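You operate a simulated robot arm through the tools that you are given. There is no shell and no other tool.

You are at the controls of a simulated robot arm. One attempt, no reset.

## Task
Swap the worn bar in the cage drawer for the new one.
Fine: the new bar lies on the shelf; worn bar onto that shelf, drawer pushed back in; the other bars, the shims and the padlock stay. Where these are worked on the way, their far stop is far enough and under half their travel is too little: cage drawer.

The check looks at the end state, three seconds after you hand in, the way a careful person would. Anything else that was tipped, shoved, dropped, spilled or broken makes it a failure.

## Robot
A 7-joint arm with a fingered hand, fixed in place. Base frame: the origin is on the floor under the middle of its stand, x ahead of it, y to its left, z up. Units: mm, degrees, N and s.
With the tool pointing down near the work surface it reaches from about 200 to 800 mm from the base axis. Its first joint turns from -166.0 to 166.0 degrees. Payload 4.9 kg.
The tool frame sits at the grasp point between the pads (the TCP): z along the fingers, y along the line on which they close. The tips reach 32 mm beyond it. The gripper opens to 192 mm; its body begins 89 mm behind the TCP. The gripper is a hand of 3 fingers: y runs from the thumb to the fingers, the wrist lies at [0, 0, -267] in the tool frame, and closing takes about 1.5 s.
Orientation is told as [roll, pitch, yaw] about the base's x, y, z axes, in that order, counted from this pose: with the fingers straight down and closing along the base's y, the tool's x points along the base's -x, its y along +y and its z along -z.

## Interface
- The arm moves only by the tool drive_tool. Its argument "deltas" is a list of rows, each an object of numbers (a shift or turn left out is 0, a gripper value left out holds the last): "dx", "dy", "dz": the shift along the tool's x, y, z in mm; "wx", "wy", "wz": the turn, a rotation vector about the tool's x, y, z in degrees; "jaw": the finger opening in mm, from 0 to 192. In form: [{"dx": .., "dy": .., "dz": .., "wx": .., "wy": .., "wz": .., "jaw": ..}, ...]. A call has 1 to 20 rows; each row shifts and turns the commanded pose from where the row before left it, along the tool's axes as they then stand. Each row takes 0.2 s and may step no farther than 50 mm and 8.6 degrees from the row before; otherwise, or with a gripper value out of range, the whole call is refused. Where a pose cannot be reached the arm comes as near as it can. A force on the tool above 40 N (or 10 N above the force at the start of the call, whichever is more), or a blocked arm, ends the call early, and 0.2 s more pass. Each finger travels about 153 mm/s and halts on what it meets, pressing with about 28 N; the grip force reading is that of the motor and also rises with nothing between the fingers. The clock runs only during rows and for 0.2 s after the last one: add rows that do not move to give the fingers time. It gives the time, the measured TCP pose, the force on the tool (base axes), the opening and the grip force at its end, in the units of the frame above (readings bear some noise), with the torque about the TCP (base axes, N m) and any sound that the robot's microphone picked up.
- Cameras (640 x 400 px; columns grow to the right, rows downward): "scene" is fixed at [216.9, -502.6, 1585.1]; the picture's right is [0.20, -0.98, 0.00], its down [-0.89, -0.19, -0.42] and it looks along [0.41, 0.09, -0.91] (base axes); focal length 290 px, centre (320, 200). "wrist" rides on the gripper at [80, -46, -113] in the tool frame; the picture's right is [0.50, 0.87, 0.00], its down [-0.67, 0.39, -0.63] and it looks along [-0.55, 0.32, 0.78] (tool axes); focal length 226 px, centre (320, 200). There is no depth. A picture from a camera that has moved, and an enlarged one, comes with that camera's place and axes in the base frame and with its lens. The place of the scene camera against the robot may be out by one fixed shift of up to 18 mm in any direction.
- grab_frame(camera): a new picture of that camera. The clock stands still meanwhile.
- grasp_type(shape): the hand has 3 fingers and takes this shape, open, in about a second: jaw (thumb against the fingers, like two jaws); tri (thumb and two fingers); tip (a fingertip pinch); poke (one finger out to press); point (the index stretched); flat (the hand flat); cup (the hand cupped); fist (a fist). The gripper value then closes the fingers along that shape, each until it touches; the sizes above hold for jaw. It gives what a move gives, with no picture.
- close_up(camera, box): a new picture of the part [left, top, right, bottom] of that camera's present view, enlarged. The clock stands still meanwhile.
- job_done(): hands the job in; it is judged then, once.

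Nothing tells you positions but the pictures and the camera data. Unless the task says otherwise, let go and move clear before handing in.

The tools are called after "Request:" by a JSON object that holds its "api" and its "payload". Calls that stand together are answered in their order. drive_tool: Moves the arm, as the interface text tells. Its arguments: {"type":"object","properties":{"deltas":{"type":"array"}},"required":["deltas"]} The other tools are called the same way: grasp_type (shape) gives the hand a shape; grab_frame (camera) takes a picture; close_up (camera, box) takes an enlarged picture of a part of a camera's view; job_done () hands the job in.

At the start:

```text
clock: 0.0
tcp_pos: [424.9, -200.6, 1239.2]
orientation: [0.1, 0.0, -0.1]
ft_force: [0.3, 0.0, 0.2]
wrist_torque: [0.02, -0.02, 0.01]
opening: 192.0
grip_force: 0.1
shape: jaw
```

scene: 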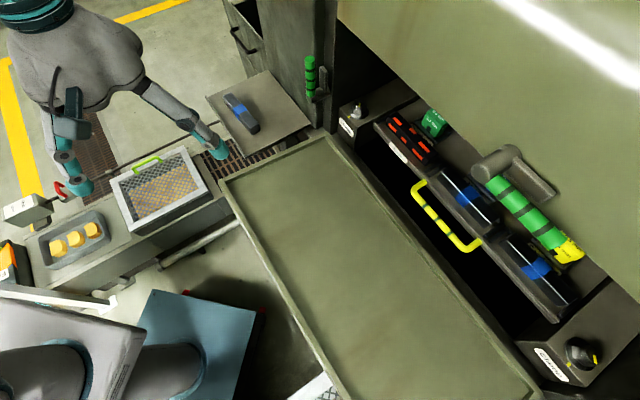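
wrist: 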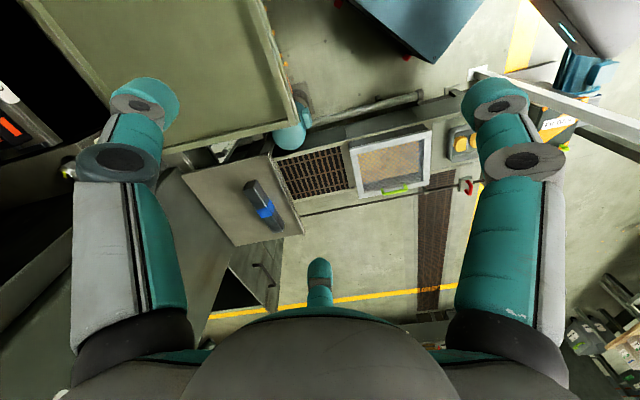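

I see a machine cabinet with bars (black with blue bands), a shelf with one bar, a cage (white mesh lid with green handle), and several other objects. I will look closer before moving.

Request:
{"api": "close_up", "payload": {"camera": "scene", "box": [320, 60, 640, 400]}}

Request:
{"api": "close_up", "payload": {"camera": "scene", "box": [0, 100, 320, 300]}}

Request:
{"api": "close_up", "payload": {"camera": "scene", "box": [180, 0, 380, 180]}}

Request:
{"api": "close_up", "payload": {"camera": "wrist", "box": [0, 60, 320, 260]}}

Request:
{"api": "close_up", "payload": {"camera": "wrist", "box": [260, 0, 640, 240]}}

```text
1.18 times, centred on (480, 230) of scene
camera zoom: at [216.9, -502.6, 1585.1], right [0.2, -0.98, 0.0], down [-0.89, -0.19, -0.42], along [0.41, 0.09, -0.91], focal length 342 px, centre (132, 165)
```

zoom: 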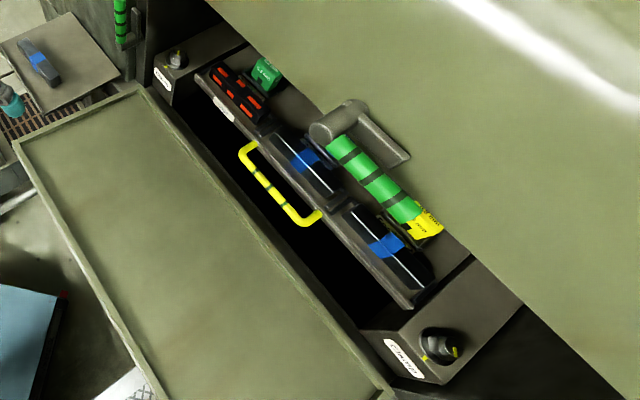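

```text
2.00 times, centred on (160, 200) of scene
camera zoom: at [216.9, -502.6, 1585.1], right [0.2, -0.98, 0.0], down [-0.89, -0.19, -0.42], along [0.41, 0.09, -0.91], focal length 581 px, centre (640, 200)
```

zoom: 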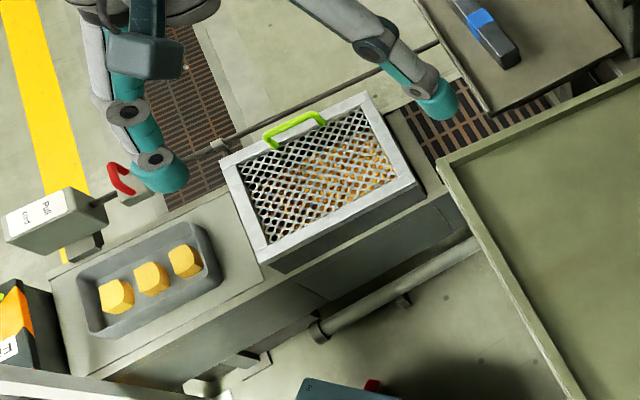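

```text
2.22 times, centred on (280, 90) of scene
camera zoom: at [216.9, -502.6, 1585.1], right [0.2, -0.98, 0.0], down [-0.89, -0.19, -0.42], along [0.41, 0.09, -0.91], focal length 645 px, centre (409, 444)
```

zoom: 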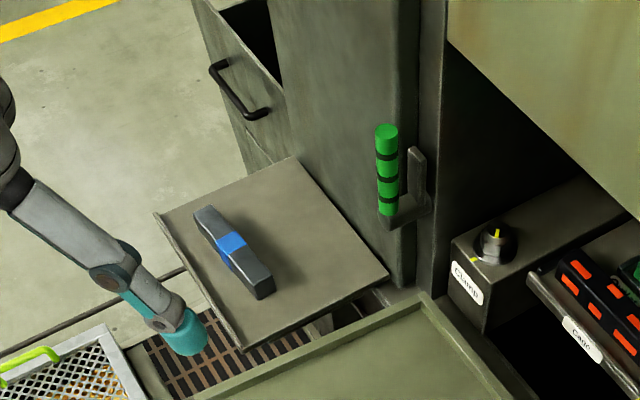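

```text
2.00 times, centred on (160, 160) of wrist
camera zoom: at [345.4, -247.5, 1352.0], right [-0.5, 0.87, 0.0], down [0.67, 0.39, 0.63], along [0.55, 0.32, -0.78], focal length 452 px, centre (640, 280)
```

zoom: 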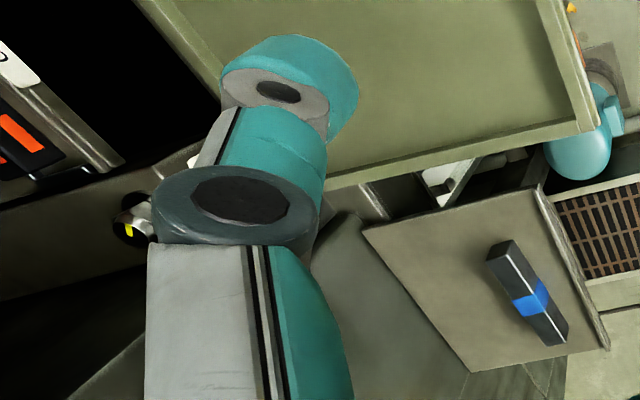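

```text
1.67 times, centred on (450, 120) of wrist
camera zoom: at [345.4, -247.5, 1352.0], right [-0.5, 0.87, 0.0], down [0.67, 0.39, 0.63], along [0.55, 0.32, -0.78], focal length 377 px, centre (103, 333)
```

zoom: 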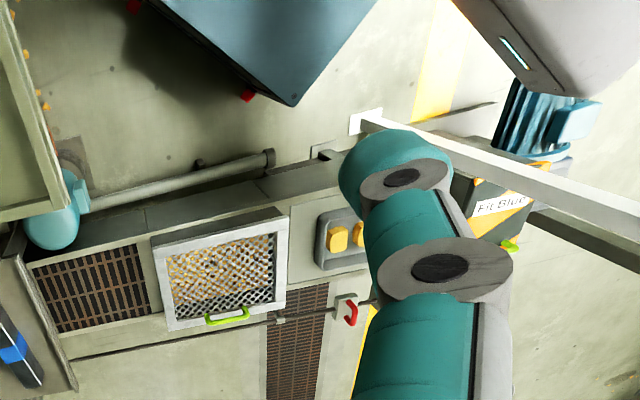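

I'll zoom in on the drawer, knobs, labels and the bars to tell worn from new.

Request:
{"api": "close_up", "payload": {"camera": "scene", "box": [330, 80, 450, 180]}}

Request:
{"api": "close_up", "payload": {"camera": "scene", "box": [400, 150, 520, 250]}}

Request:
{"api": "close_up", "payload": {"camera": "scene", "box": [480, 190, 600, 290]}}

Request:
{"api": "close_up", "payload": {"camera": "scene", "box": [500, 300, 640, 400]}}

Request:
{"api": "close_up", "payload": {"camera": "scene", "box": [200, 60, 300, 150]}}

Request:
{"api": "close_up", "payload": {"camera": "wrist", "box": [0, 50, 120, 200]}}

```text
4.00 times, centred on (390, 130) of scene
camera zoom: at [216.9, -502.6, 1585.1], right [0.2, -0.98, 0.0], down [-0.89, -0.19, -0.42], along [0.41, 0.09, -0.91], focal length 1161 px, centre (40, 480)
```

zoom: 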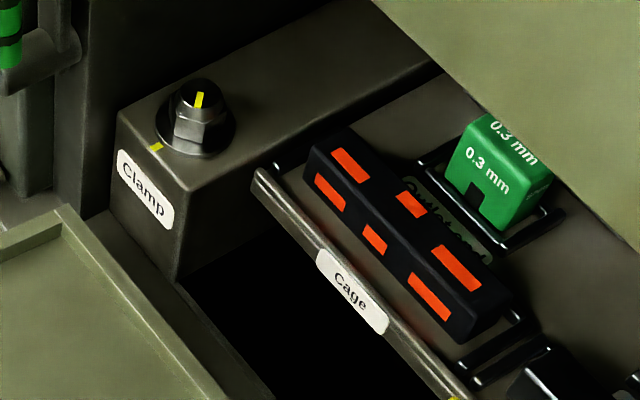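

```text
4.00 times, centred on (460, 200) of scene
camera zoom: at [216.9, -502.6, 1585.1], right [0.2, -0.98, 0.0], down [-0.89, -0.19, -0.42], along [0.41, 0.09, -0.91], focal length 1161 px, centre (-240, 200)
```

zoom: 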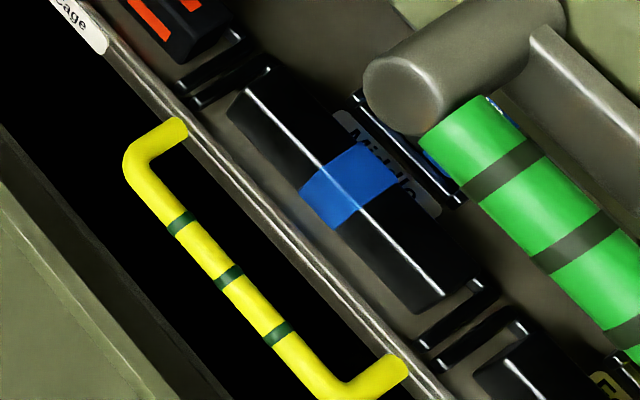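

```text
4.00 times, centred on (540, 240) of scene
camera zoom: at [216.9, -502.6, 1585.1], right [0.2, -0.98, 0.0], down [-0.89, -0.19, -0.42], along [0.41, 0.09, -0.91], focal length 1161 px, centre (-560, 40)
```

zoom: 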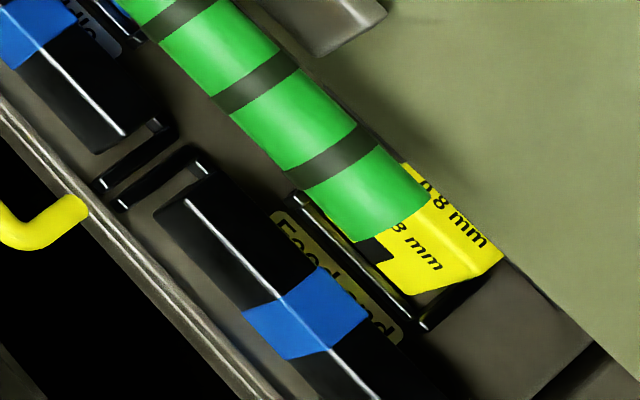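

```text
4.00 times, centred on (570, 350) of scene
camera zoom: at [216.9, -502.6, 1585.1], right [0.2, -0.98, 0.0], down [-0.89, -0.19, -0.42], along [0.41, 0.09, -0.91], focal length 1161 px, centre (-680, -400)
```

zoom: 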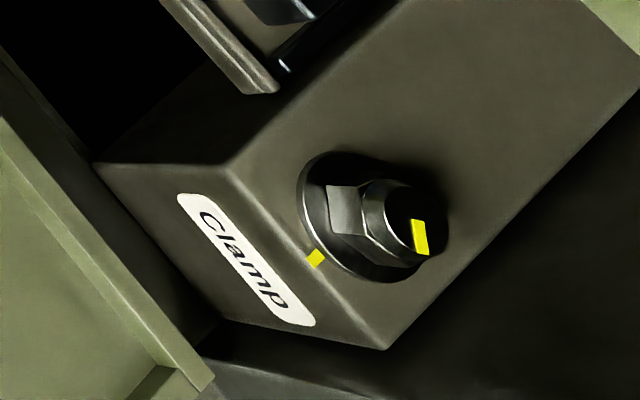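

```text
4.44 times, centred on (250, 105) of scene
camera zoom: at [216.9, -502.6, 1585.1], right [0.2, -0.98, 0.0], down [-0.89, -0.19, -0.42], along [0.41, 0.09, -0.91], focal length 1290 px, centre (631, 622)
```

zoom: 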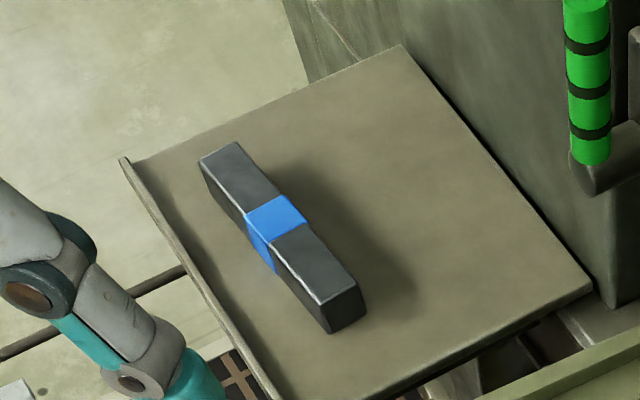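

```text
2.67 times, centred on (60, 125) of wrist
camera zoom: at [345.4, -247.5, 1352.0], right [-0.5, 0.87, 0.0], down [0.67, 0.39, 0.63], along [0.55, 0.32, -0.78], focal length 603 px, centre (1013, 400)
```

zoom: 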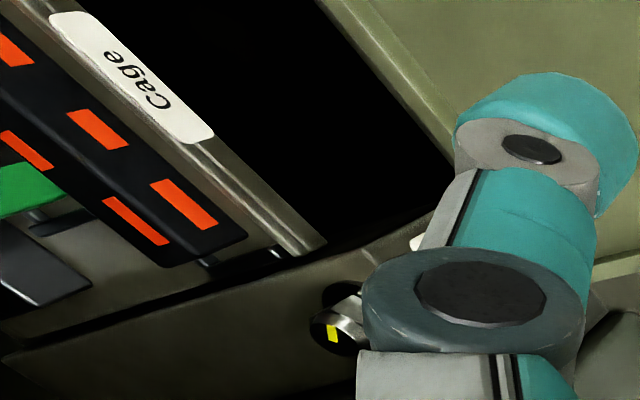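

The cage drawer (label "Cage") sits at about (510,-720,1010), running diagonally and opening towards the robot. The shelf with the new bar is near (680,-190,1000). I'll turn the hand in place so the wrist camera looks at the drawer.

Request:
{"api": "drive_tool", "payload": {"deltas": [{"wz": 8.3}, {"wz": 8.3}, {"wz": 8.3}, {"wz": 8.3}, {"wz": 8.3}, {"wz": 8.3}, {"wz": 8.3}, {"wz": 8.3}, {"wz": 8.3}]}}

Request:
{"api": "grab_frame", "payload": {"camera": "wrist"}}

Request:
{"api": "grab_frame", "payload": {"camera": "scene"}}

```text
clock: 2.0
tcp_pos: [424.4, -202.0, 1237.0]
orientation: [0.1, 0.0, -74.8]
ft_force: [0.1, 0.1, 0.7]
wrist_torque: [0.01, -0.01, 0.0]
opening: 192.2
grip_force: 0.0
shape: jaw
```

```text
taken
camera wrist: at [359.6, -136.8, 1352.4], right [0.7, 0.71, 0.0], down [0.55, -0.55, 0.63], along [0.45, -0.45, -0.78], focal length 226 px, centre (320, 200)
```

wrist: 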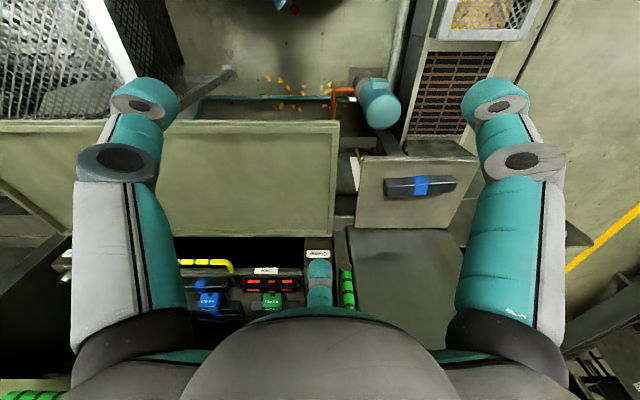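

```text
taken
```

scene: 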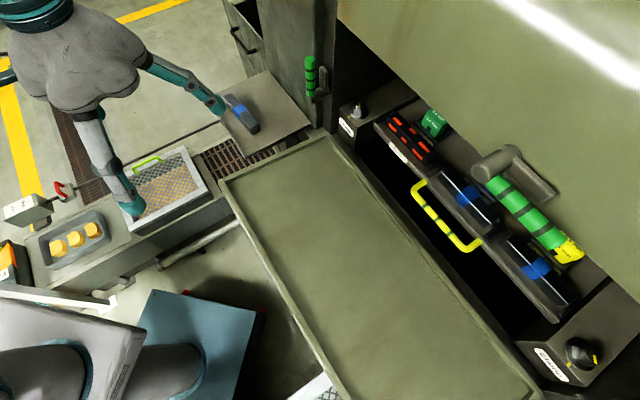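

The turned wrist view now shows the drawer upside down between the fingers. I'll zoom in on it.

Request:
{"api": "close_up", "payload": {"camera": "wrist", "box": [160, 230, 380, 330]}}

Request:
{"api": "close_up", "payload": {"camera": "wrist", "box": [330, 140, 490, 240]}}

Request:
{"api": "close_up", "payload": {"camera": "wrist", "box": [0, 200, 120, 400]}}

Request:
{"api": "close_up", "payload": {"camera": "wrist", "box": [380, 0, 640, 160]}}

```text
2.91 times, centred on (270, 280) of wrist
camera zoom: at [359.6, -136.8, 1352.4], right [0.7, 0.71, 0.0], down [0.55, -0.55, 0.63], along [0.45, -0.45, -0.78], focal length 658 px, centre (466, -33)
```

zoom: 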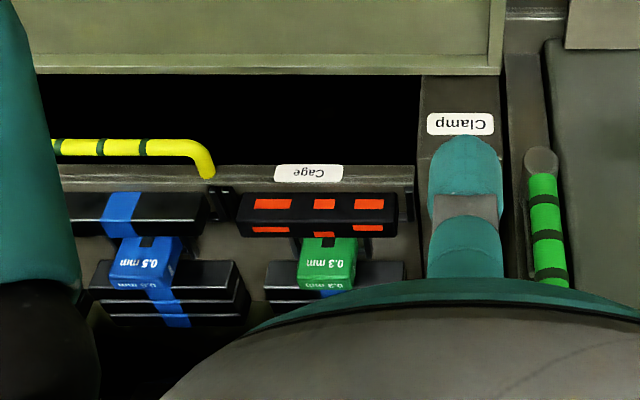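

```text
4.00 times, centred on (410, 190) of wrist
camera zoom: at [359.6, -136.8, 1352.4], right [0.7, 0.71, 0.0], down [0.55, -0.55, 0.63], along [0.45, -0.45, -0.78], focal length 904 px, centre (-40, 240)
```

zoom: 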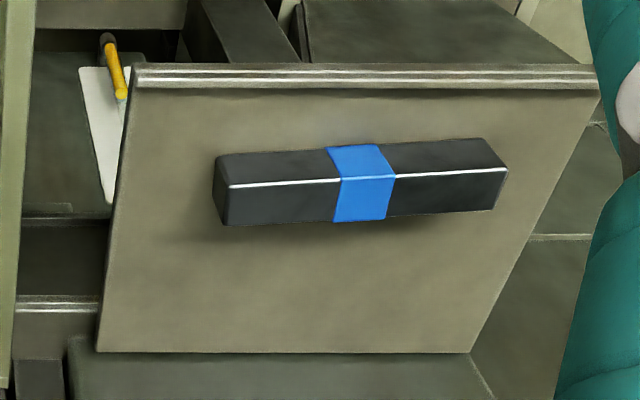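

```text
2.00 times, centred on (60, 300) of wrist
camera zoom: at [359.6, -136.8, 1352.4], right [0.7, 0.71, 0.0], down [0.55, -0.55, 0.63], along [0.45, -0.45, -0.78], focal length 452 px, centre (840, 0)
```

zoom: 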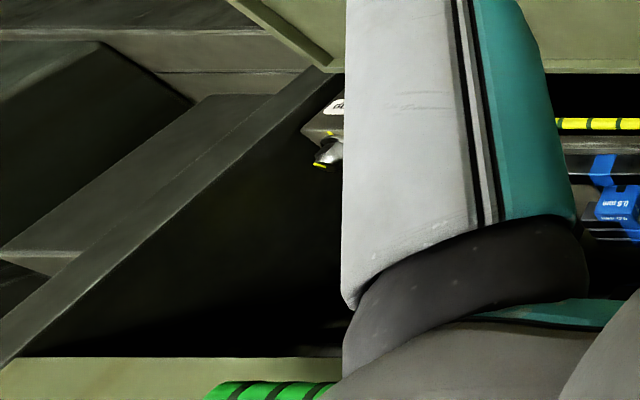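

```text
2.46 times, centred on (510, 80) of wrist
camera zoom: at [359.6, -136.8, 1352.4], right [0.7, 0.71, 0.0], down [0.55, -0.55, 0.63], along [0.45, -0.45, -0.78], focal length 556 px, centre (-148, 495)
```

zoom: 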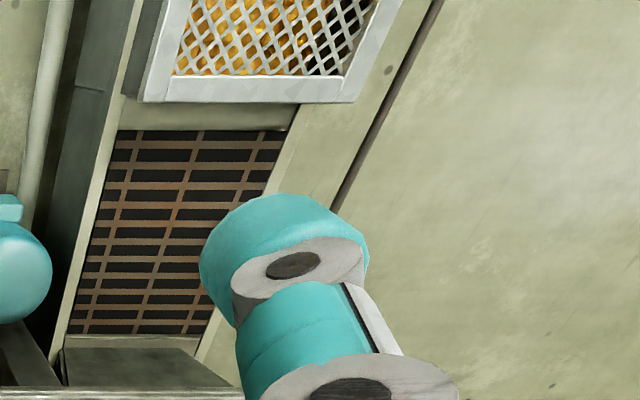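

The odd bar with orange dashes ("Outlet end", front row) looks like the worn one; the others have blue bands like the new one on the shelf. I'll turn the hand to line up with the drawer's axes and move over for a closer look.

Request:
{"api": "drive_tool", "payload": {"deltas": [{"wz": 8.6}, {"wz": 8.6}, {"wz": 8.6}, {"wz": 8.6}, {"wz": 8.6}, {"wz": 8.6}, {"wz": 8.6}]}}

Request:
{"api": "grab_frame", "payload": {"camera": "wrist"}}

```text
clock: 3.6
tcp_pos: [425.4, -201.1, 1238.1]
orientation: [-0.1, -0.1, -134.9]
ft_force: [0.3, -0.5, 0.4]
wrist_torque: [0.04, 0.01, 0.02]
opening: 192.1
grip_force: 0.1
shape: jaw
```

```text
taken
camera wrist: at [449.2, -112.5, 1351.8], right [0.97, -0.26, 0.0], down [-0.2, -0.75, 0.63], along [-0.16, -0.61, -0.78], focal length 226 px, centre (320, 200)
```

wrist: 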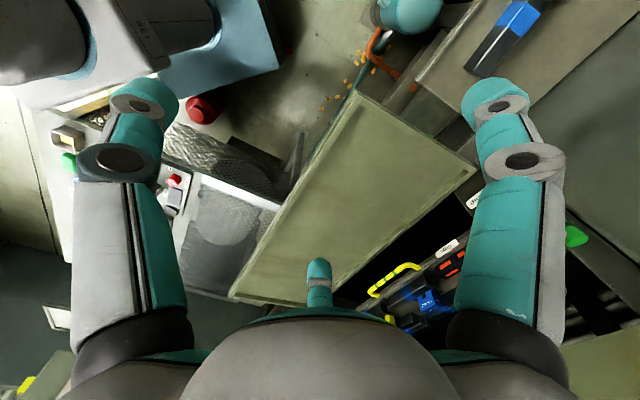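

Now the hand is aligned with the drawer. I'll shift sideways along the drawer, staying high and clear of the hood.

Request:
{"api": "drive_tool", "payload": {"deltas": [{"dx": -40, "dy": 20}, {"dx": -40, "dy": 20}, {"dx": -40, "dy": 20}, {"dx": -40, "dy": 20}]}}

Request:
{"api": "grab_frame", "payload": {"camera": "wrist"}}

Request:
{"api": "grab_frame", "payload": {"camera": "scene"}}

```text
clock: 4.6
tcp_pos: [369.0, -372.7, 1238.6]
orientation: [-0.1, 0.1, -134.8]
ft_force: [0.1, -0.1, 0.6]
wrist_torque: [0.02, 0.03, 0.01]
opening: 192.1
grip_force: 0.1
shape: jaw
```

```text
taken
camera wrist: at [391.2, -283.2, 1352.8], right [0.97, -0.26, 0.0], down [-0.2, -0.75, 0.63], along [-0.16, -0.61, -0.78], focal length 226 px, centre (320, 200)
```

wrist: 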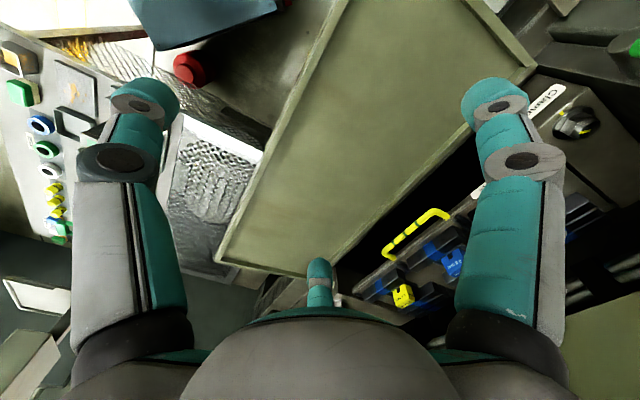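

```text
taken
```

scene: 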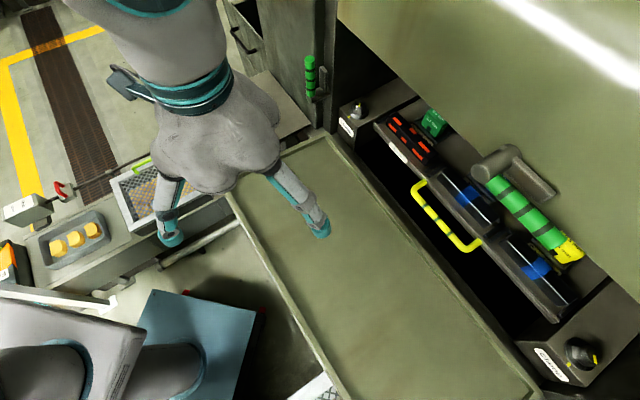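

Next I tilt the hand so it points under the hood, which also turns the camera towards the drawer.

Request:
{"api": "drive_tool", "payload": {"deltas": [{"wx": -8.6}, {"wx": -8.6}, {"wx": -8.6}, {"wx": -8.6}]}}

Request:
{"api": "grab_frame", "payload": {"camera": "wrist"}}

Request:
{"api": "grab_frame", "payload": {"camera": "scene"}}

```text
clock: 5.6
tcp_pos: [369.2, -372.2, 1238.5]
orientation: [34.4, 0.0, -134.9]
ft_force: [-0.1, 0.3, 0.2]
wrist_torque: [0.0, -0.02, 0.03]
opening: 191.9
grip_force: 0.1
shape: jaw
```

```text
taken
camera wrist: at [352.3, -243.3, 1306.3], right [0.86, -0.15, 0.49], down [-0.5, -0.45, 0.74], along [0.11, -0.88, -0.46], focal length 226 px, centre (320, 200)
```

wrist: 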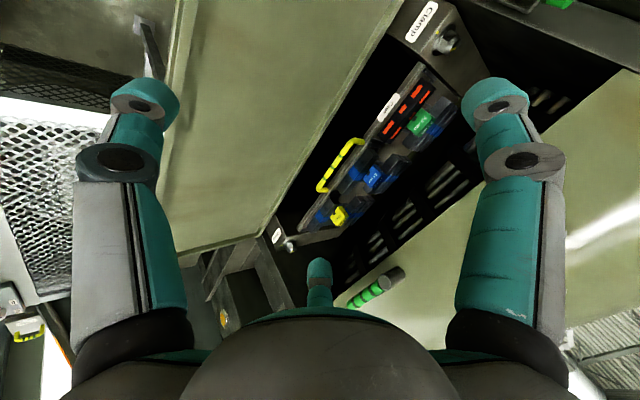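

```text
taken
```

scene: 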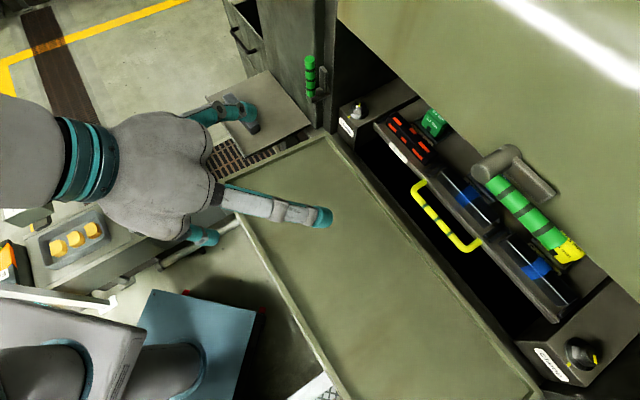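

Now I have a clear view into the drawer. I'll zoom in on it.

Request:
{"api": "close_up", "payload": {"camera": "wrist", "box": [300, 60, 460, 160]}}

Request:
{"api": "close_up", "payload": {"camera": "wrist", "box": [270, 140, 430, 240]}}

Request:
{"api": "close_up", "payload": {"camera": "wrist", "box": [230, 180, 470, 330]}}

Request:
{"api": "close_up", "payload": {"camera": "wrist", "box": [390, 0, 600, 130]}}

```text
4.00 times, centred on (380, 110) of wrist
camera zoom: at [352.3, -243.3, 1306.3], right [0.86, -0.15, 0.49], down [-0.5, -0.45, 0.74], along [0.11, -0.88, -0.46], focal length 904 px, centre (80, 560)
```

zoom: 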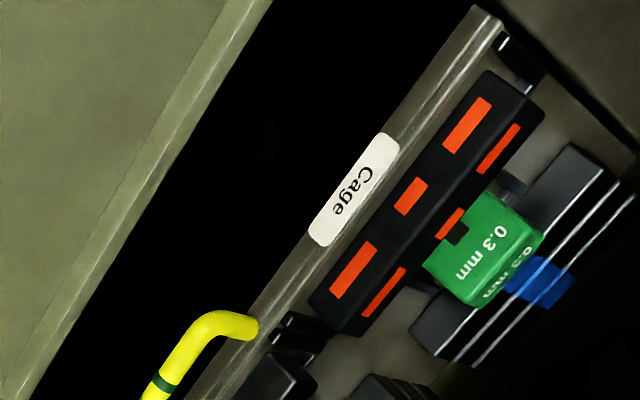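

```text
4.00 times, centred on (350, 190) of wrist
camera zoom: at [352.3, -243.3, 1306.3], right [0.86, -0.15, 0.49], down [-0.5, -0.45, 0.74], along [0.11, -0.88, -0.46], focal length 904 px, centre (200, 240)
```

zoom: 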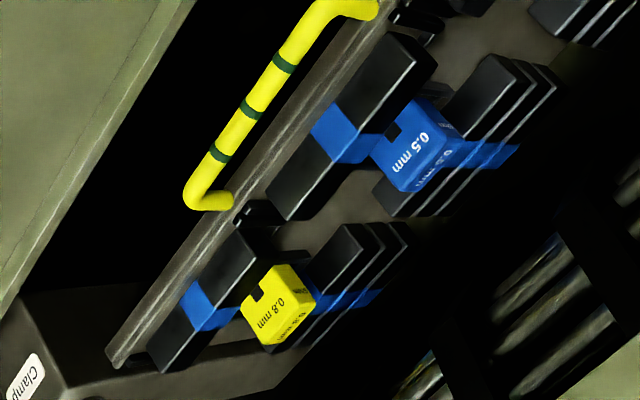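

```text
2.67 times, centred on (350, 255) of wrist
camera zoom: at [352.3, -243.3, 1306.3], right [0.86, -0.15, 0.49], down [-0.5, -0.45, 0.74], along [0.11, -0.88, -0.46], focal length 603 px, centre (240, 53)
```

zoom: 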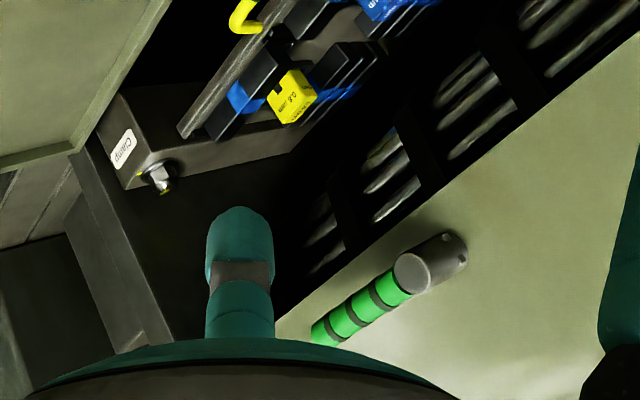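

```text
3.05 times, centred on (495, 65) of wrist
camera zoom: at [352.3, -243.3, 1306.3], right [0.86, -0.15, 0.49], down [-0.5, -0.45, 0.74], along [0.11, -0.88, -0.46], focal length 689 px, centre (-213, 611)
```

zoom: 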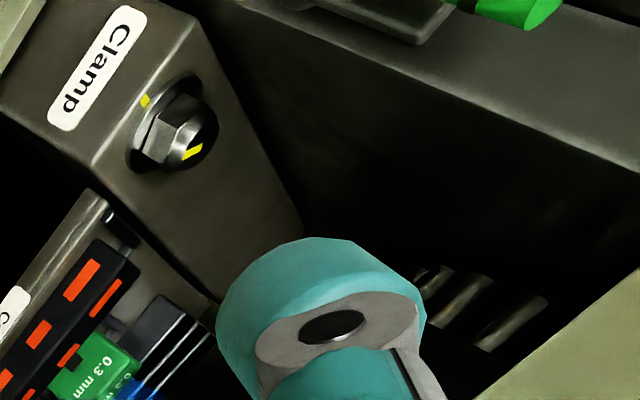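

The handle bar sits near t≈-145 along the drawer, about z≈1025, with the hood's green handle above. I'll tilt further and come closer for a more exact look, with the jaw narrower.

Request:
{"api": "drive_tool", "payload": {"deltas": [{"wx": -7.8, "jaw": 130}, {"wx": -7.8}, {"dx": -23.8, "dy": 1.2, "dz": 37}, {"dx": -23.8, "dy": 1.2, "dz": 37}, {"dx": -23.8, "dy": 1.2, "dz": 37}, {"dx": -23.8, "dy": 1.2, "dz": 37}]}}

Request:
{"api": "grab_frame", "payload": {"camera": "wrist"}}

Request:
{"api": "grab_frame", "payload": {"camera": "scene"}}

```text
clock: 7.0
tcp_pos: [383.4, -526.4, 1149.1]
orientation: [50.1, 0.0, -134.9]
ft_force: [-0.5, 0.4, 0.0]
wrist_torque: [0.02, 0.03, 0.01]
opening: 130.3
grip_force: 0.0
shape: jaw
```

```text
taken
camera wrist: at [357.0, -387.0, 1187.1], right [0.75, -0.04, 0.66], down [-0.64, -0.31, 0.7], along [0.18, -0.95, -0.25], focal length 226 px, centre (320, 200)
```

wrist: 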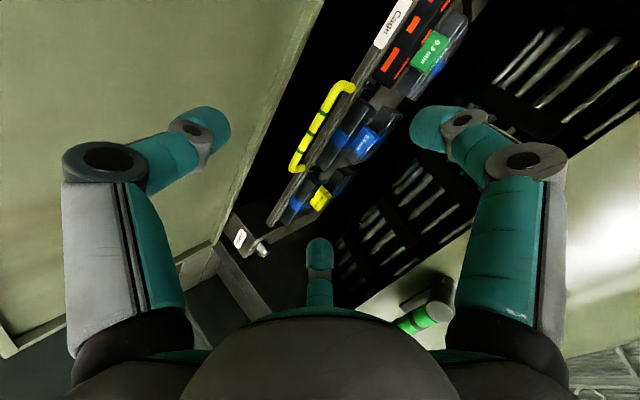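

```text
taken
```

scene: 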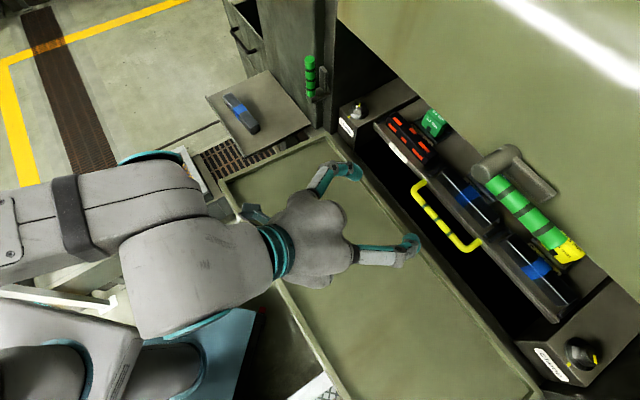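

I'll zoom for precise pixel positions of the handle, the table rim and the hood handle.

Request:
{"api": "close_up", "payload": {"camera": "wrist", "box": [270, 70, 390, 190]}}

Request:
{"api": "close_up", "payload": {"camera": "wrist", "box": [220, 150, 360, 250]}}

Request:
{"api": "close_up", "payload": {"camera": "wrist", "box": [330, 0, 490, 110]}}

```text
3.33 times, centred on (330, 130) of wrist
camera zoom: at [357.0, -387.0, 1187.1], right [0.75, -0.04, 0.66], down [-0.64, -0.31, 0.7], along [0.18, -0.95, -0.25], focal length 754 px, centre (287, 433)
```

zoom: 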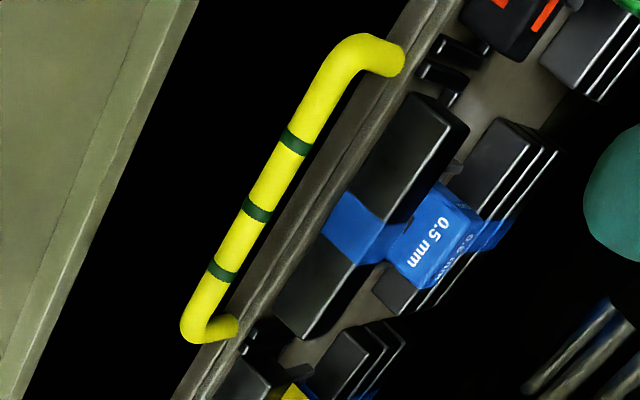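

```text
4.00 times, centred on (290, 200) of wrist
camera zoom: at [357.0, -387.0, 1187.1], right [0.75, -0.04, 0.66], down [-0.64, -0.31, 0.7], along [0.18, -0.95, -0.25], focal length 904 px, centre (440, 200)
```

zoom: 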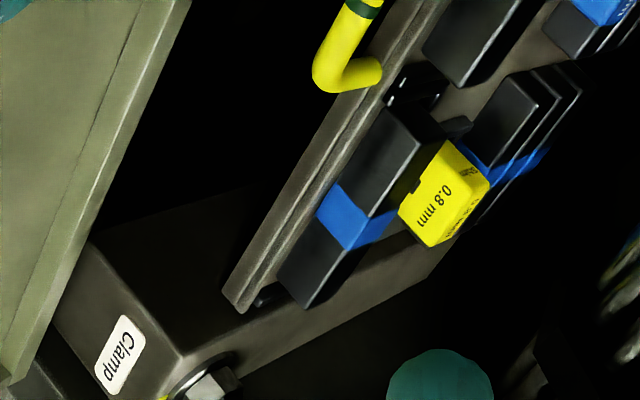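

```text
3.64 times, centred on (410, 55) of wrist
camera zoom: at [357.0, -387.0, 1187.1], right [0.75, -0.04, 0.66], down [-0.64, -0.31, 0.7], along [0.18, -0.95, -0.25], focal length 822 px, centre (-7, 727)
```

zoom: 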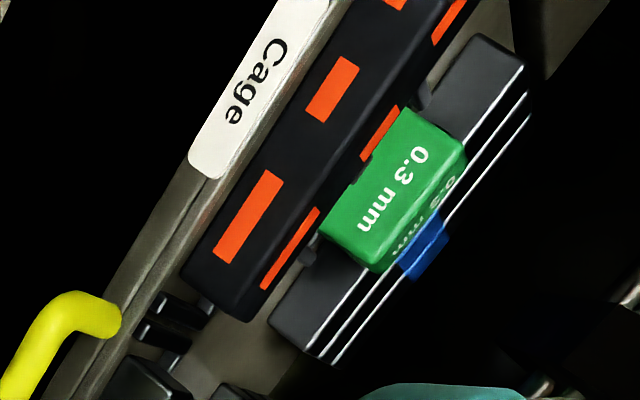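

The handle bar's centre is at about t=-146 along the drawer, n=825 out, z=1015, roughly 48 mm clear of the drawer face. I'll move to a stand-off pose along the approach line with the jaw at 60.

Request:
{"api": "drive_tool", "payload": {"deltas": [{"dx": -11.2, "dy": 3.5, "dz": 36, "jaw": 60}, {"dx": -11.2, "dy": 3.5, "dz": 36}, {"dx": -11.2, "dy": 3.5, "dz": 36}, {"dx": -11.2, "dy": 3.5, "dz": 36}, {}]}}

Request:
{"api": "grab_frame", "payload": {"camera": "wrist"}}

Request:
{"api": "grab_frame", "payload": {"camera": "scene"}}

```text
clock: 8.2
tcp_pos: [439.6, -637.6, 1062.7]
orientation: [50.0, 0.0, -134.8]
ft_force: [0.8, -0.2, 0.0]
wrist_torque: [0.01, -0.04, -0.01]
opening: 60.4
grip_force: 0.0
shape: jaw
```

```text
taken
camera wrist: at [413.0, -500.5, 1102.2], right [0.75, -0.04, 0.66], down [-0.64, -0.31, 0.7], along [0.18, -0.95, -0.26], focal length 226 px, centre (320, 200)
```

wrist: 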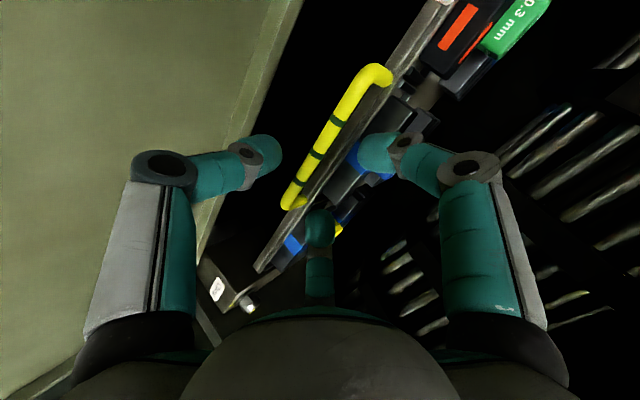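

```text
taken
```

scene: 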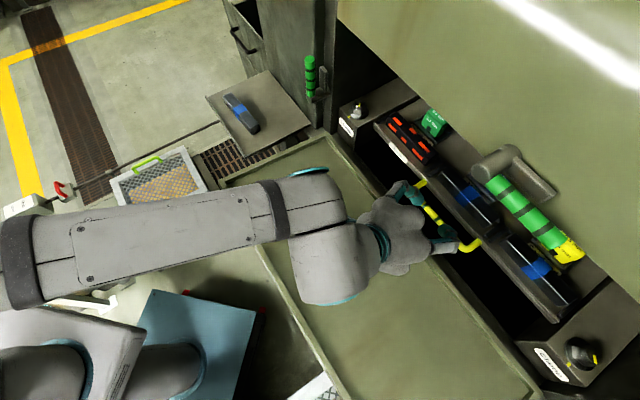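

The handle lies right on the line between thumb and fingers. I'll advance about 66 mm along the approach in small steps, stopping with the tips just past the bar.

Request:
{"api": "drive_tool", "payload": {"deltas": [{"dx": -1.2, "dy": 0.8, "dz": 13.3, "jaw": 56}, {"dx": -1.2, "dy": 0.8, "dz": 13.3}, {"dx": -1.2, "dy": 0.8, "dz": 13.3}, {"dx": -1.2, "dy": 0.8, "dz": 13.3}, {"dx": -1.2, "dy": 0.8, "dz": 13.2}, {}]}}

Request:
{"api": "grab_frame", "payload": {"camera": "wrist"}}

Request:
{"api": "grab_frame", "payload": {"camera": "scene"}}

```text
clock: 9.6
tcp_pos: [472.0, -678.7, 1025.0]
orientation: [50.1, -0.1, -134.8]
ft_force: [-0.1, -0.6, 1.0]
wrist_torque: [-0.01, -0.04, -0.02]
opening: 56.4
grip_force: 0.1
shape: jaw
```

```text
taken
camera wrist: at [445.4, -540.6, 1063.3], right [0.75, -0.04, 0.66], down [-0.64, -0.31, 0.7], along [0.18, -0.95, -0.26], focal length 226 px, centre (320, 200)
```

wrist: 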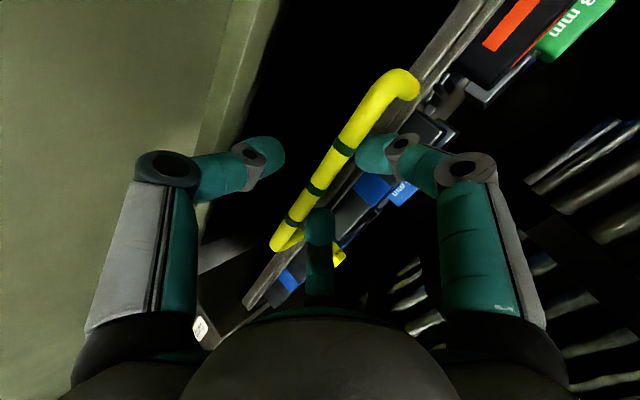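

```text
taken
```

scene: 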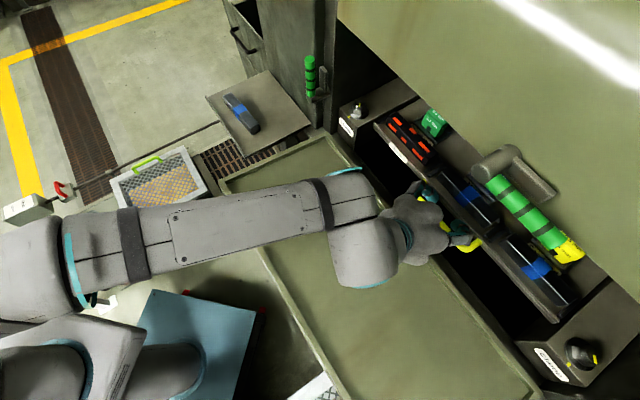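

The bar is centred between the pads, about 15 mm past the TCP. Closing the fingers on the handle.

Request:
{"api": "drive_tool", "payload": {"deltas": [{"jaw": 0}, {}, {}, {}, {}, {}]}}

Request:
{"api": "grab_frame", "payload": {"camera": "wrist"}}

```text
clock: 11.0
tcp_pos: [471.8, -679.5, 1024.9]
orientation: [50.0, 0.0, -134.9]
ft_force: [-0.3, -0.1, 1.5]
wrist_torque: [0.07, 0.09, -0.03]
opening: 14.3
grip_force: 27.6
shape: jaw
```

```text
taken
camera wrist: at [445.3, -540.5, 1063.3], right [0.75, -0.04, 0.66], down [-0.64, -0.31, 0.7], along [0.18, -0.95, -0.26], focal length 226 px, centre (320, 200)
```

wrist: 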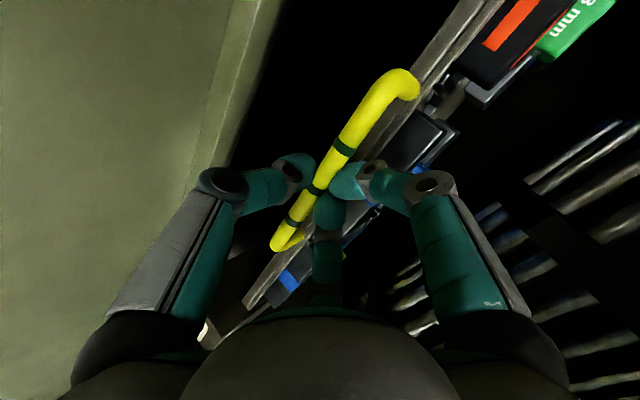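

Handle gripped (opening 14, grip 27.6 N). Pulling gently straight out towards the robot.

Request:
{"api": "drive_tool", "payload": {"deltas": [{"dy": -3.2, "dz": -3.8}, {"dy": -6.4, "dz": -7.7}, {"dy": -6.4, "dz": -7.7}, {"dy": -6.4, "dz": -7.7}, {"dy": -6.4, "dz": -7.7}]}}

Request:
{"api": "grab_frame", "payload": {"camera": "wrist"}}

Request:
{"api": "grab_frame", "payload": {"camera": "scene"}}

```text
clock: 12.2
tcp_pos: [439.0, -645.5, 1025.1]
orientation: [50.0, 0.0, -135.0]
ft_force: [0.1, 0.4, -0.1]
wrist_torque: [0.06, 0.08, 0.02]
opening: 13.8
grip_force: 27.9
shape: jaw
```

```text
taken
camera wrist: at [411.8, -507.2, 1063.3], right [0.75, -0.04, 0.66], down [-0.64, -0.31, 0.7], along [0.18, -0.95, -0.26], focal length 226 px, centre (320, 200)
```

wrist: 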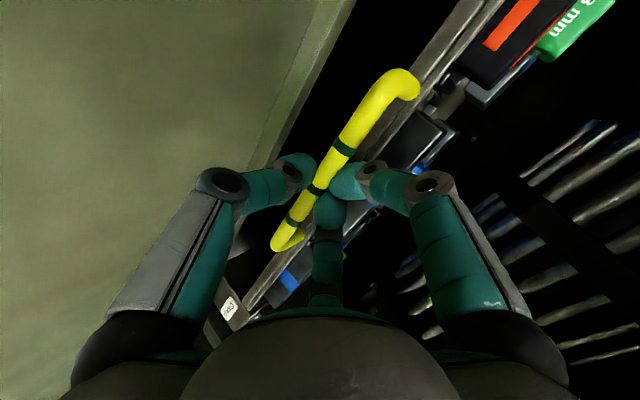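

```text
taken
```

scene: 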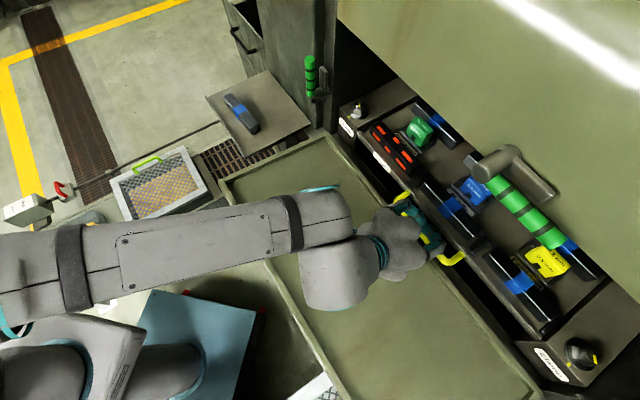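

The drawer slides freely with the handle (47 mm out so far, no force). I'll keep pulling.

Request:
{"api": "drive_tool", "payload": {"deltas": [{"dy": -7.7, "dz": -9.2}, {"dy": -7.7, "dz": -9.2}, {"dy": -7.7, "dz": -9.2}, {"dy": -7.7, "dz": -9.2}, {"dy": -7.7, "dz": -9.2}, {"dy": -7.7, "dz": -9.2}, {"dy": -7.7, "dz": -9.2}, {"dy": -7.7, "dz": -9.2}]}}

Request:
{"api": "grab_frame", "payload": {"camera": "wrist"}}

Request:
{"api": "grab_frame", "payload": {"camera": "scene"}}

```text
clock: 14.0
tcp_pos: [371.9, -577.8, 1025.4]
orientation: [50.0, 0.0, -134.9]
ft_force: [-1.1, -0.2, -4.8]
wrist_torque: [0.15, 0.15, 0.0]
opening: 13.5
grip_force: 28.4
shape: jaw
```

```text
taken
camera wrist: at [344.9, -440.2, 1064.1], right [0.75, -0.04, 0.66], down [-0.64, -0.31, 0.7], along [0.18, -0.95, -0.26], focal length 226 px, centre (320, 200)
```

wrist: 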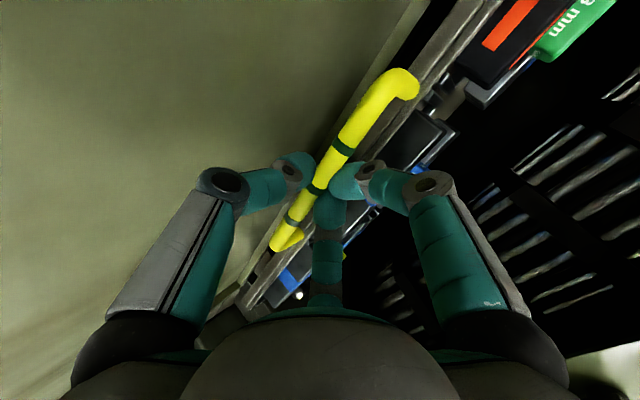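

```text
taken
```

scene: 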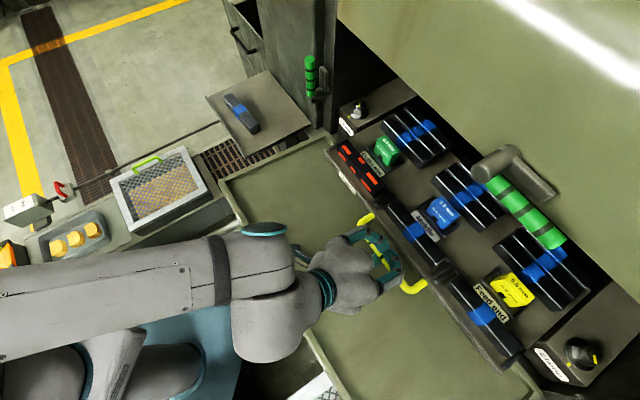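

142 mm out now and still moving; bars, shims and packs all ride along. I'll keep pulling to find the far stop.

Request:
{"api": "drive_tool", "payload": {"deltas": [{"dy": -6.4, "dz": -7.7}, {"dy": -6.4, "dz": -7.7}, {"dy": -6.4, "dz": -7.7}, {"dy": -6.4, "dz": -7.7}, {"dy": -6.4, "dz": -7.7}, {"dy": -6.4, "dz": -7.7}]}}

Request:
{"api": "grab_frame", "payload": {"camera": "scene"}}

Request:
{"api": "grab_frame", "payload": {"camera": "wrist"}}

```text
clock: 15.4
tcp_pos: [329.7, -536.4, 1025.9]
orientation: [49.9, 0.0, -134.8]
ft_force: [3.7, 2.8, -6.7]
wrist_torque: [0.24, 0.08, 0.06]
opening: 13.0
grip_force: 28.5
shape: jaw
```

```text
taken
```

scene: 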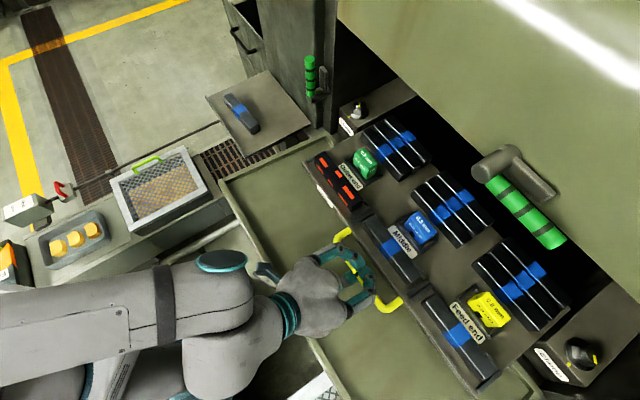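

```text
taken
camera wrist: at [302.8, -398.8, 1064.6], right [0.75, -0.04, 0.66], down [-0.64, -0.31, 0.7], along [0.18, -0.95, -0.26], focal length 226 px, centre (320, 200)
```

wrist: 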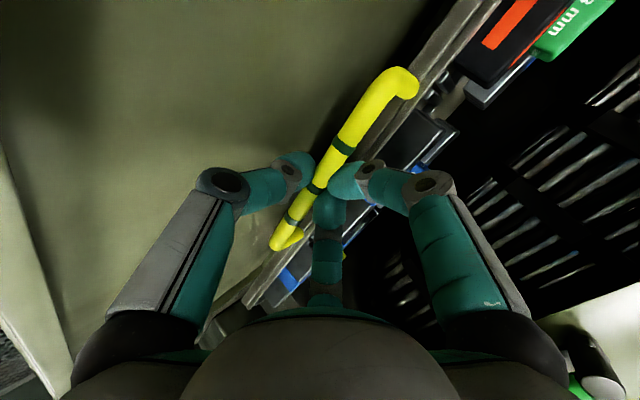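

201 mm out with forces still low. I'll pull a bit more, slowly, to see whether a far stop is near.

Request:
{"api": "drive_tool", "payload": {"deltas": [{"dy": -5.25, "dz": -6.03}, {"dy": -5.25, "dz": -6.03}, {"dy": -5.25, "dz": -6.03}, {"dy": -5.25, "dz": -6.03}, {"dy": -5.25, "dz": -6.03}]}}

Request:
{"api": "grab_frame", "payload": {"camera": "scene"}}

```text
clock: 16.6
tcp_pos: [299.9, -508.2, 1024.3]
orientation: [50.1, 0.0, -134.8]
ft_force: [4.7, 3.2, -2.3]
wrist_torque: [0.21, 0.01, 0.09]
opening: 12.8
grip_force: 28.3
shape: jaw
```

```text
taken
```

scene: 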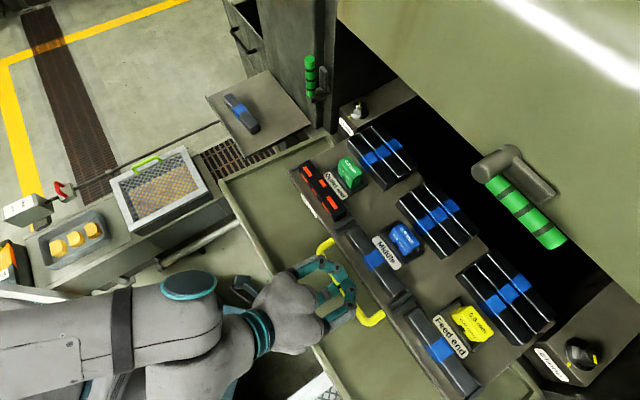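

242 mm out. I'll try a little more to see if the stop is close.

Request:
{"api": "drive_tool", "payload": {"deltas": [{"dy": -5.14, "dz": -6.13}, {"dy": -5.14, "dz": -6.13}, {"dy": -5.14, "dz": -6.13}, {"dy": -5.14, "dz": -6.13}]}}

Request:
{"api": "grab_frame", "payload": {"camera": "scene"}}

Request:
{"api": "grab_frame", "payload": {"camera": "wrist"}}

```text
clock: 17.6
tcp_pos: [279.3, -486.8, 1025.2]
orientation: [50.1, -0.1, -134.9]
ft_force: [4.2, 2.8, 3.9]
wrist_torque: [0.02, -0.03, 0.03]
opening: 13.2
grip_force: 28.1
shape: jaw
```

```text
taken
```

scene: 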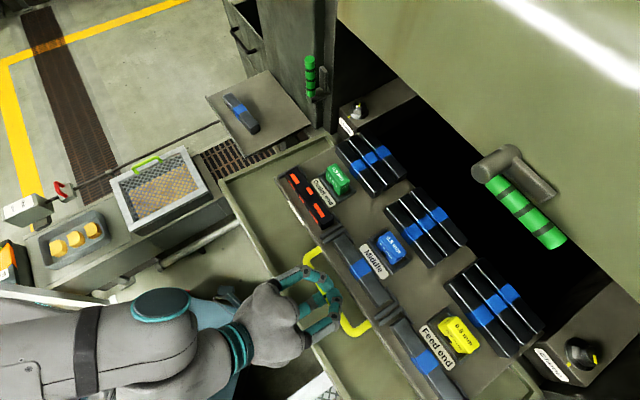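

```text
taken
camera wrist: at [252.4, -348.2, 1063.5], right [0.75, -0.04, 0.66], down [-0.64, -0.31, 0.7], along [0.18, -0.95, -0.25], focal length 226 px, centre (320, 200)
```

wrist: 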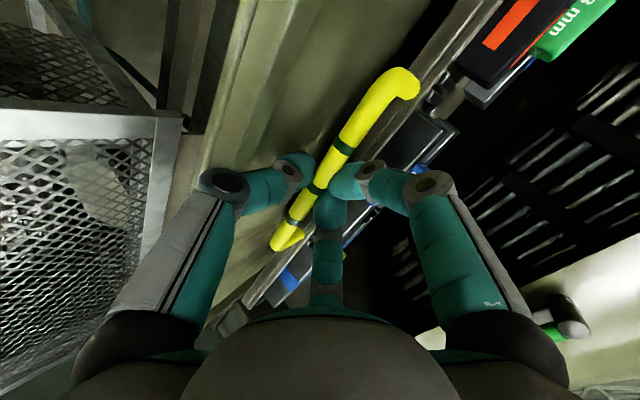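

The drawer is 272 mm out with everything in it undisturbed, well past what I need. I'll open the fingers and back off the handle along the approach line, then rise.

Request:
{"api": "drive_tool", "payload": {"deltas": [{"jaw": 58}, {}, {}, {"dz": -12}, {"dz": -12}, {"dz": -14}, {"dz": -14}]}}

Request:
{"api": "grab_frame", "payload": {"camera": "wrist"}}

Request:
{"api": "grab_frame", "payload": {"camera": "scene"}}

```text
clock: 19.2
tcp_pos: [252.8, -458.7, 1058.1]
orientation: [50.0, 0.1, -134.9]
ft_force: [0.7, -0.3, -0.1]
wrist_torque: [0.05, 0.02, -0.01]
opening: 57.9
grip_force: 0.0
shape: jaw
```

```text
taken
camera wrist: at [226.1, -320.4, 1096.6], right [0.75, -0.04, 0.66], down [-0.64, -0.31, 0.7], along [0.18, -0.95, -0.26], focal length 226 px, centre (320, 200)
```

wrist: 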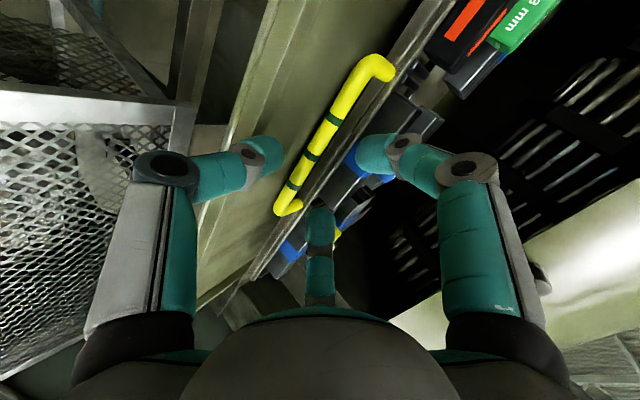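

```text
taken
```

scene: 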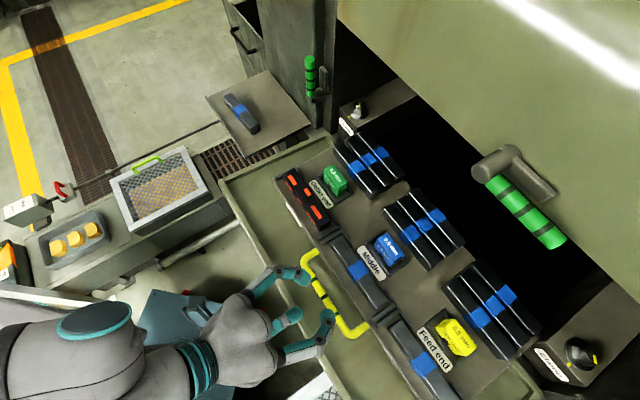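

Released cleanly. I'll rise straight up, then bring the tool back to vertical.

Request:
{"api": "drive_tool", "payload": {"deltas": [{"dy": 29, "dz": -24.3}, {"dy": 29, "dz": -24.3}, {"dy": 29, "dz": -24.3}, {"dy": 29, "dz": -24.3}, {"wx": 8.33, "jaw": 100}, {"wx": 8.33}, {"wx": 8.33}, {"wx": 8.33}, {"wx": 8.33}, {"wx": 8.33}]}}

Request:
{"api": "grab_frame", "payload": {"camera": "wrist"}}

Request:
{"api": "grab_frame", "payload": {"camera": "scene"}}

```text
clock: 21.4
tcp_pos: [250.5, -458.4, 1211.5]
orientation: [0.0, -0.1, -135.0]
ft_force: [-0.5, 0.3, 0.8]
wrist_torque: [0.02, 0.01, 0.04]
opening: 99.7
grip_force: 0.1
shape: jaw
```

```text
taken
camera wrist: at [273.2, -369.5, 1324.9], right [0.97, -0.26, 0.0], down [-0.2, -0.75, 0.63], along [-0.16, -0.61, -0.77], focal length 226 px, centre (320, 200)
```

wrist: 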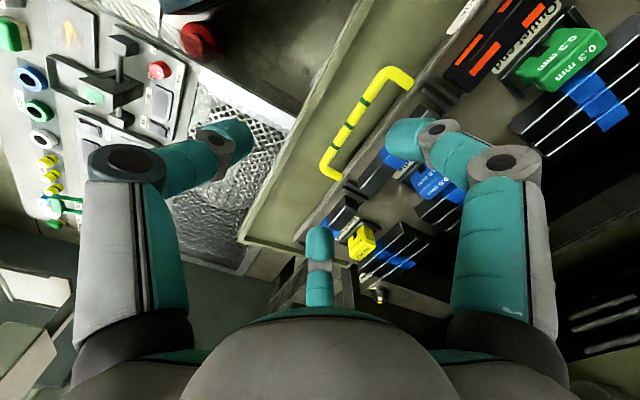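

```text
taken
```

scene: 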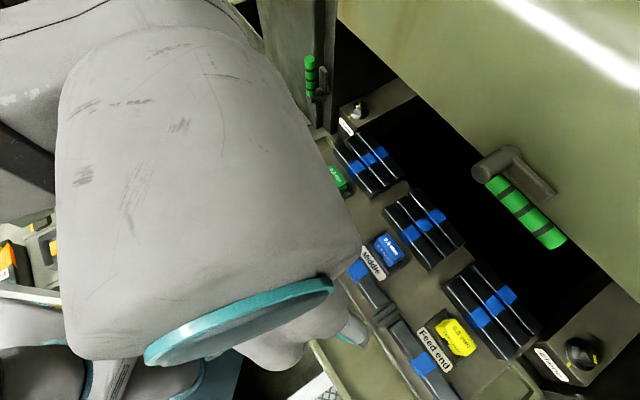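

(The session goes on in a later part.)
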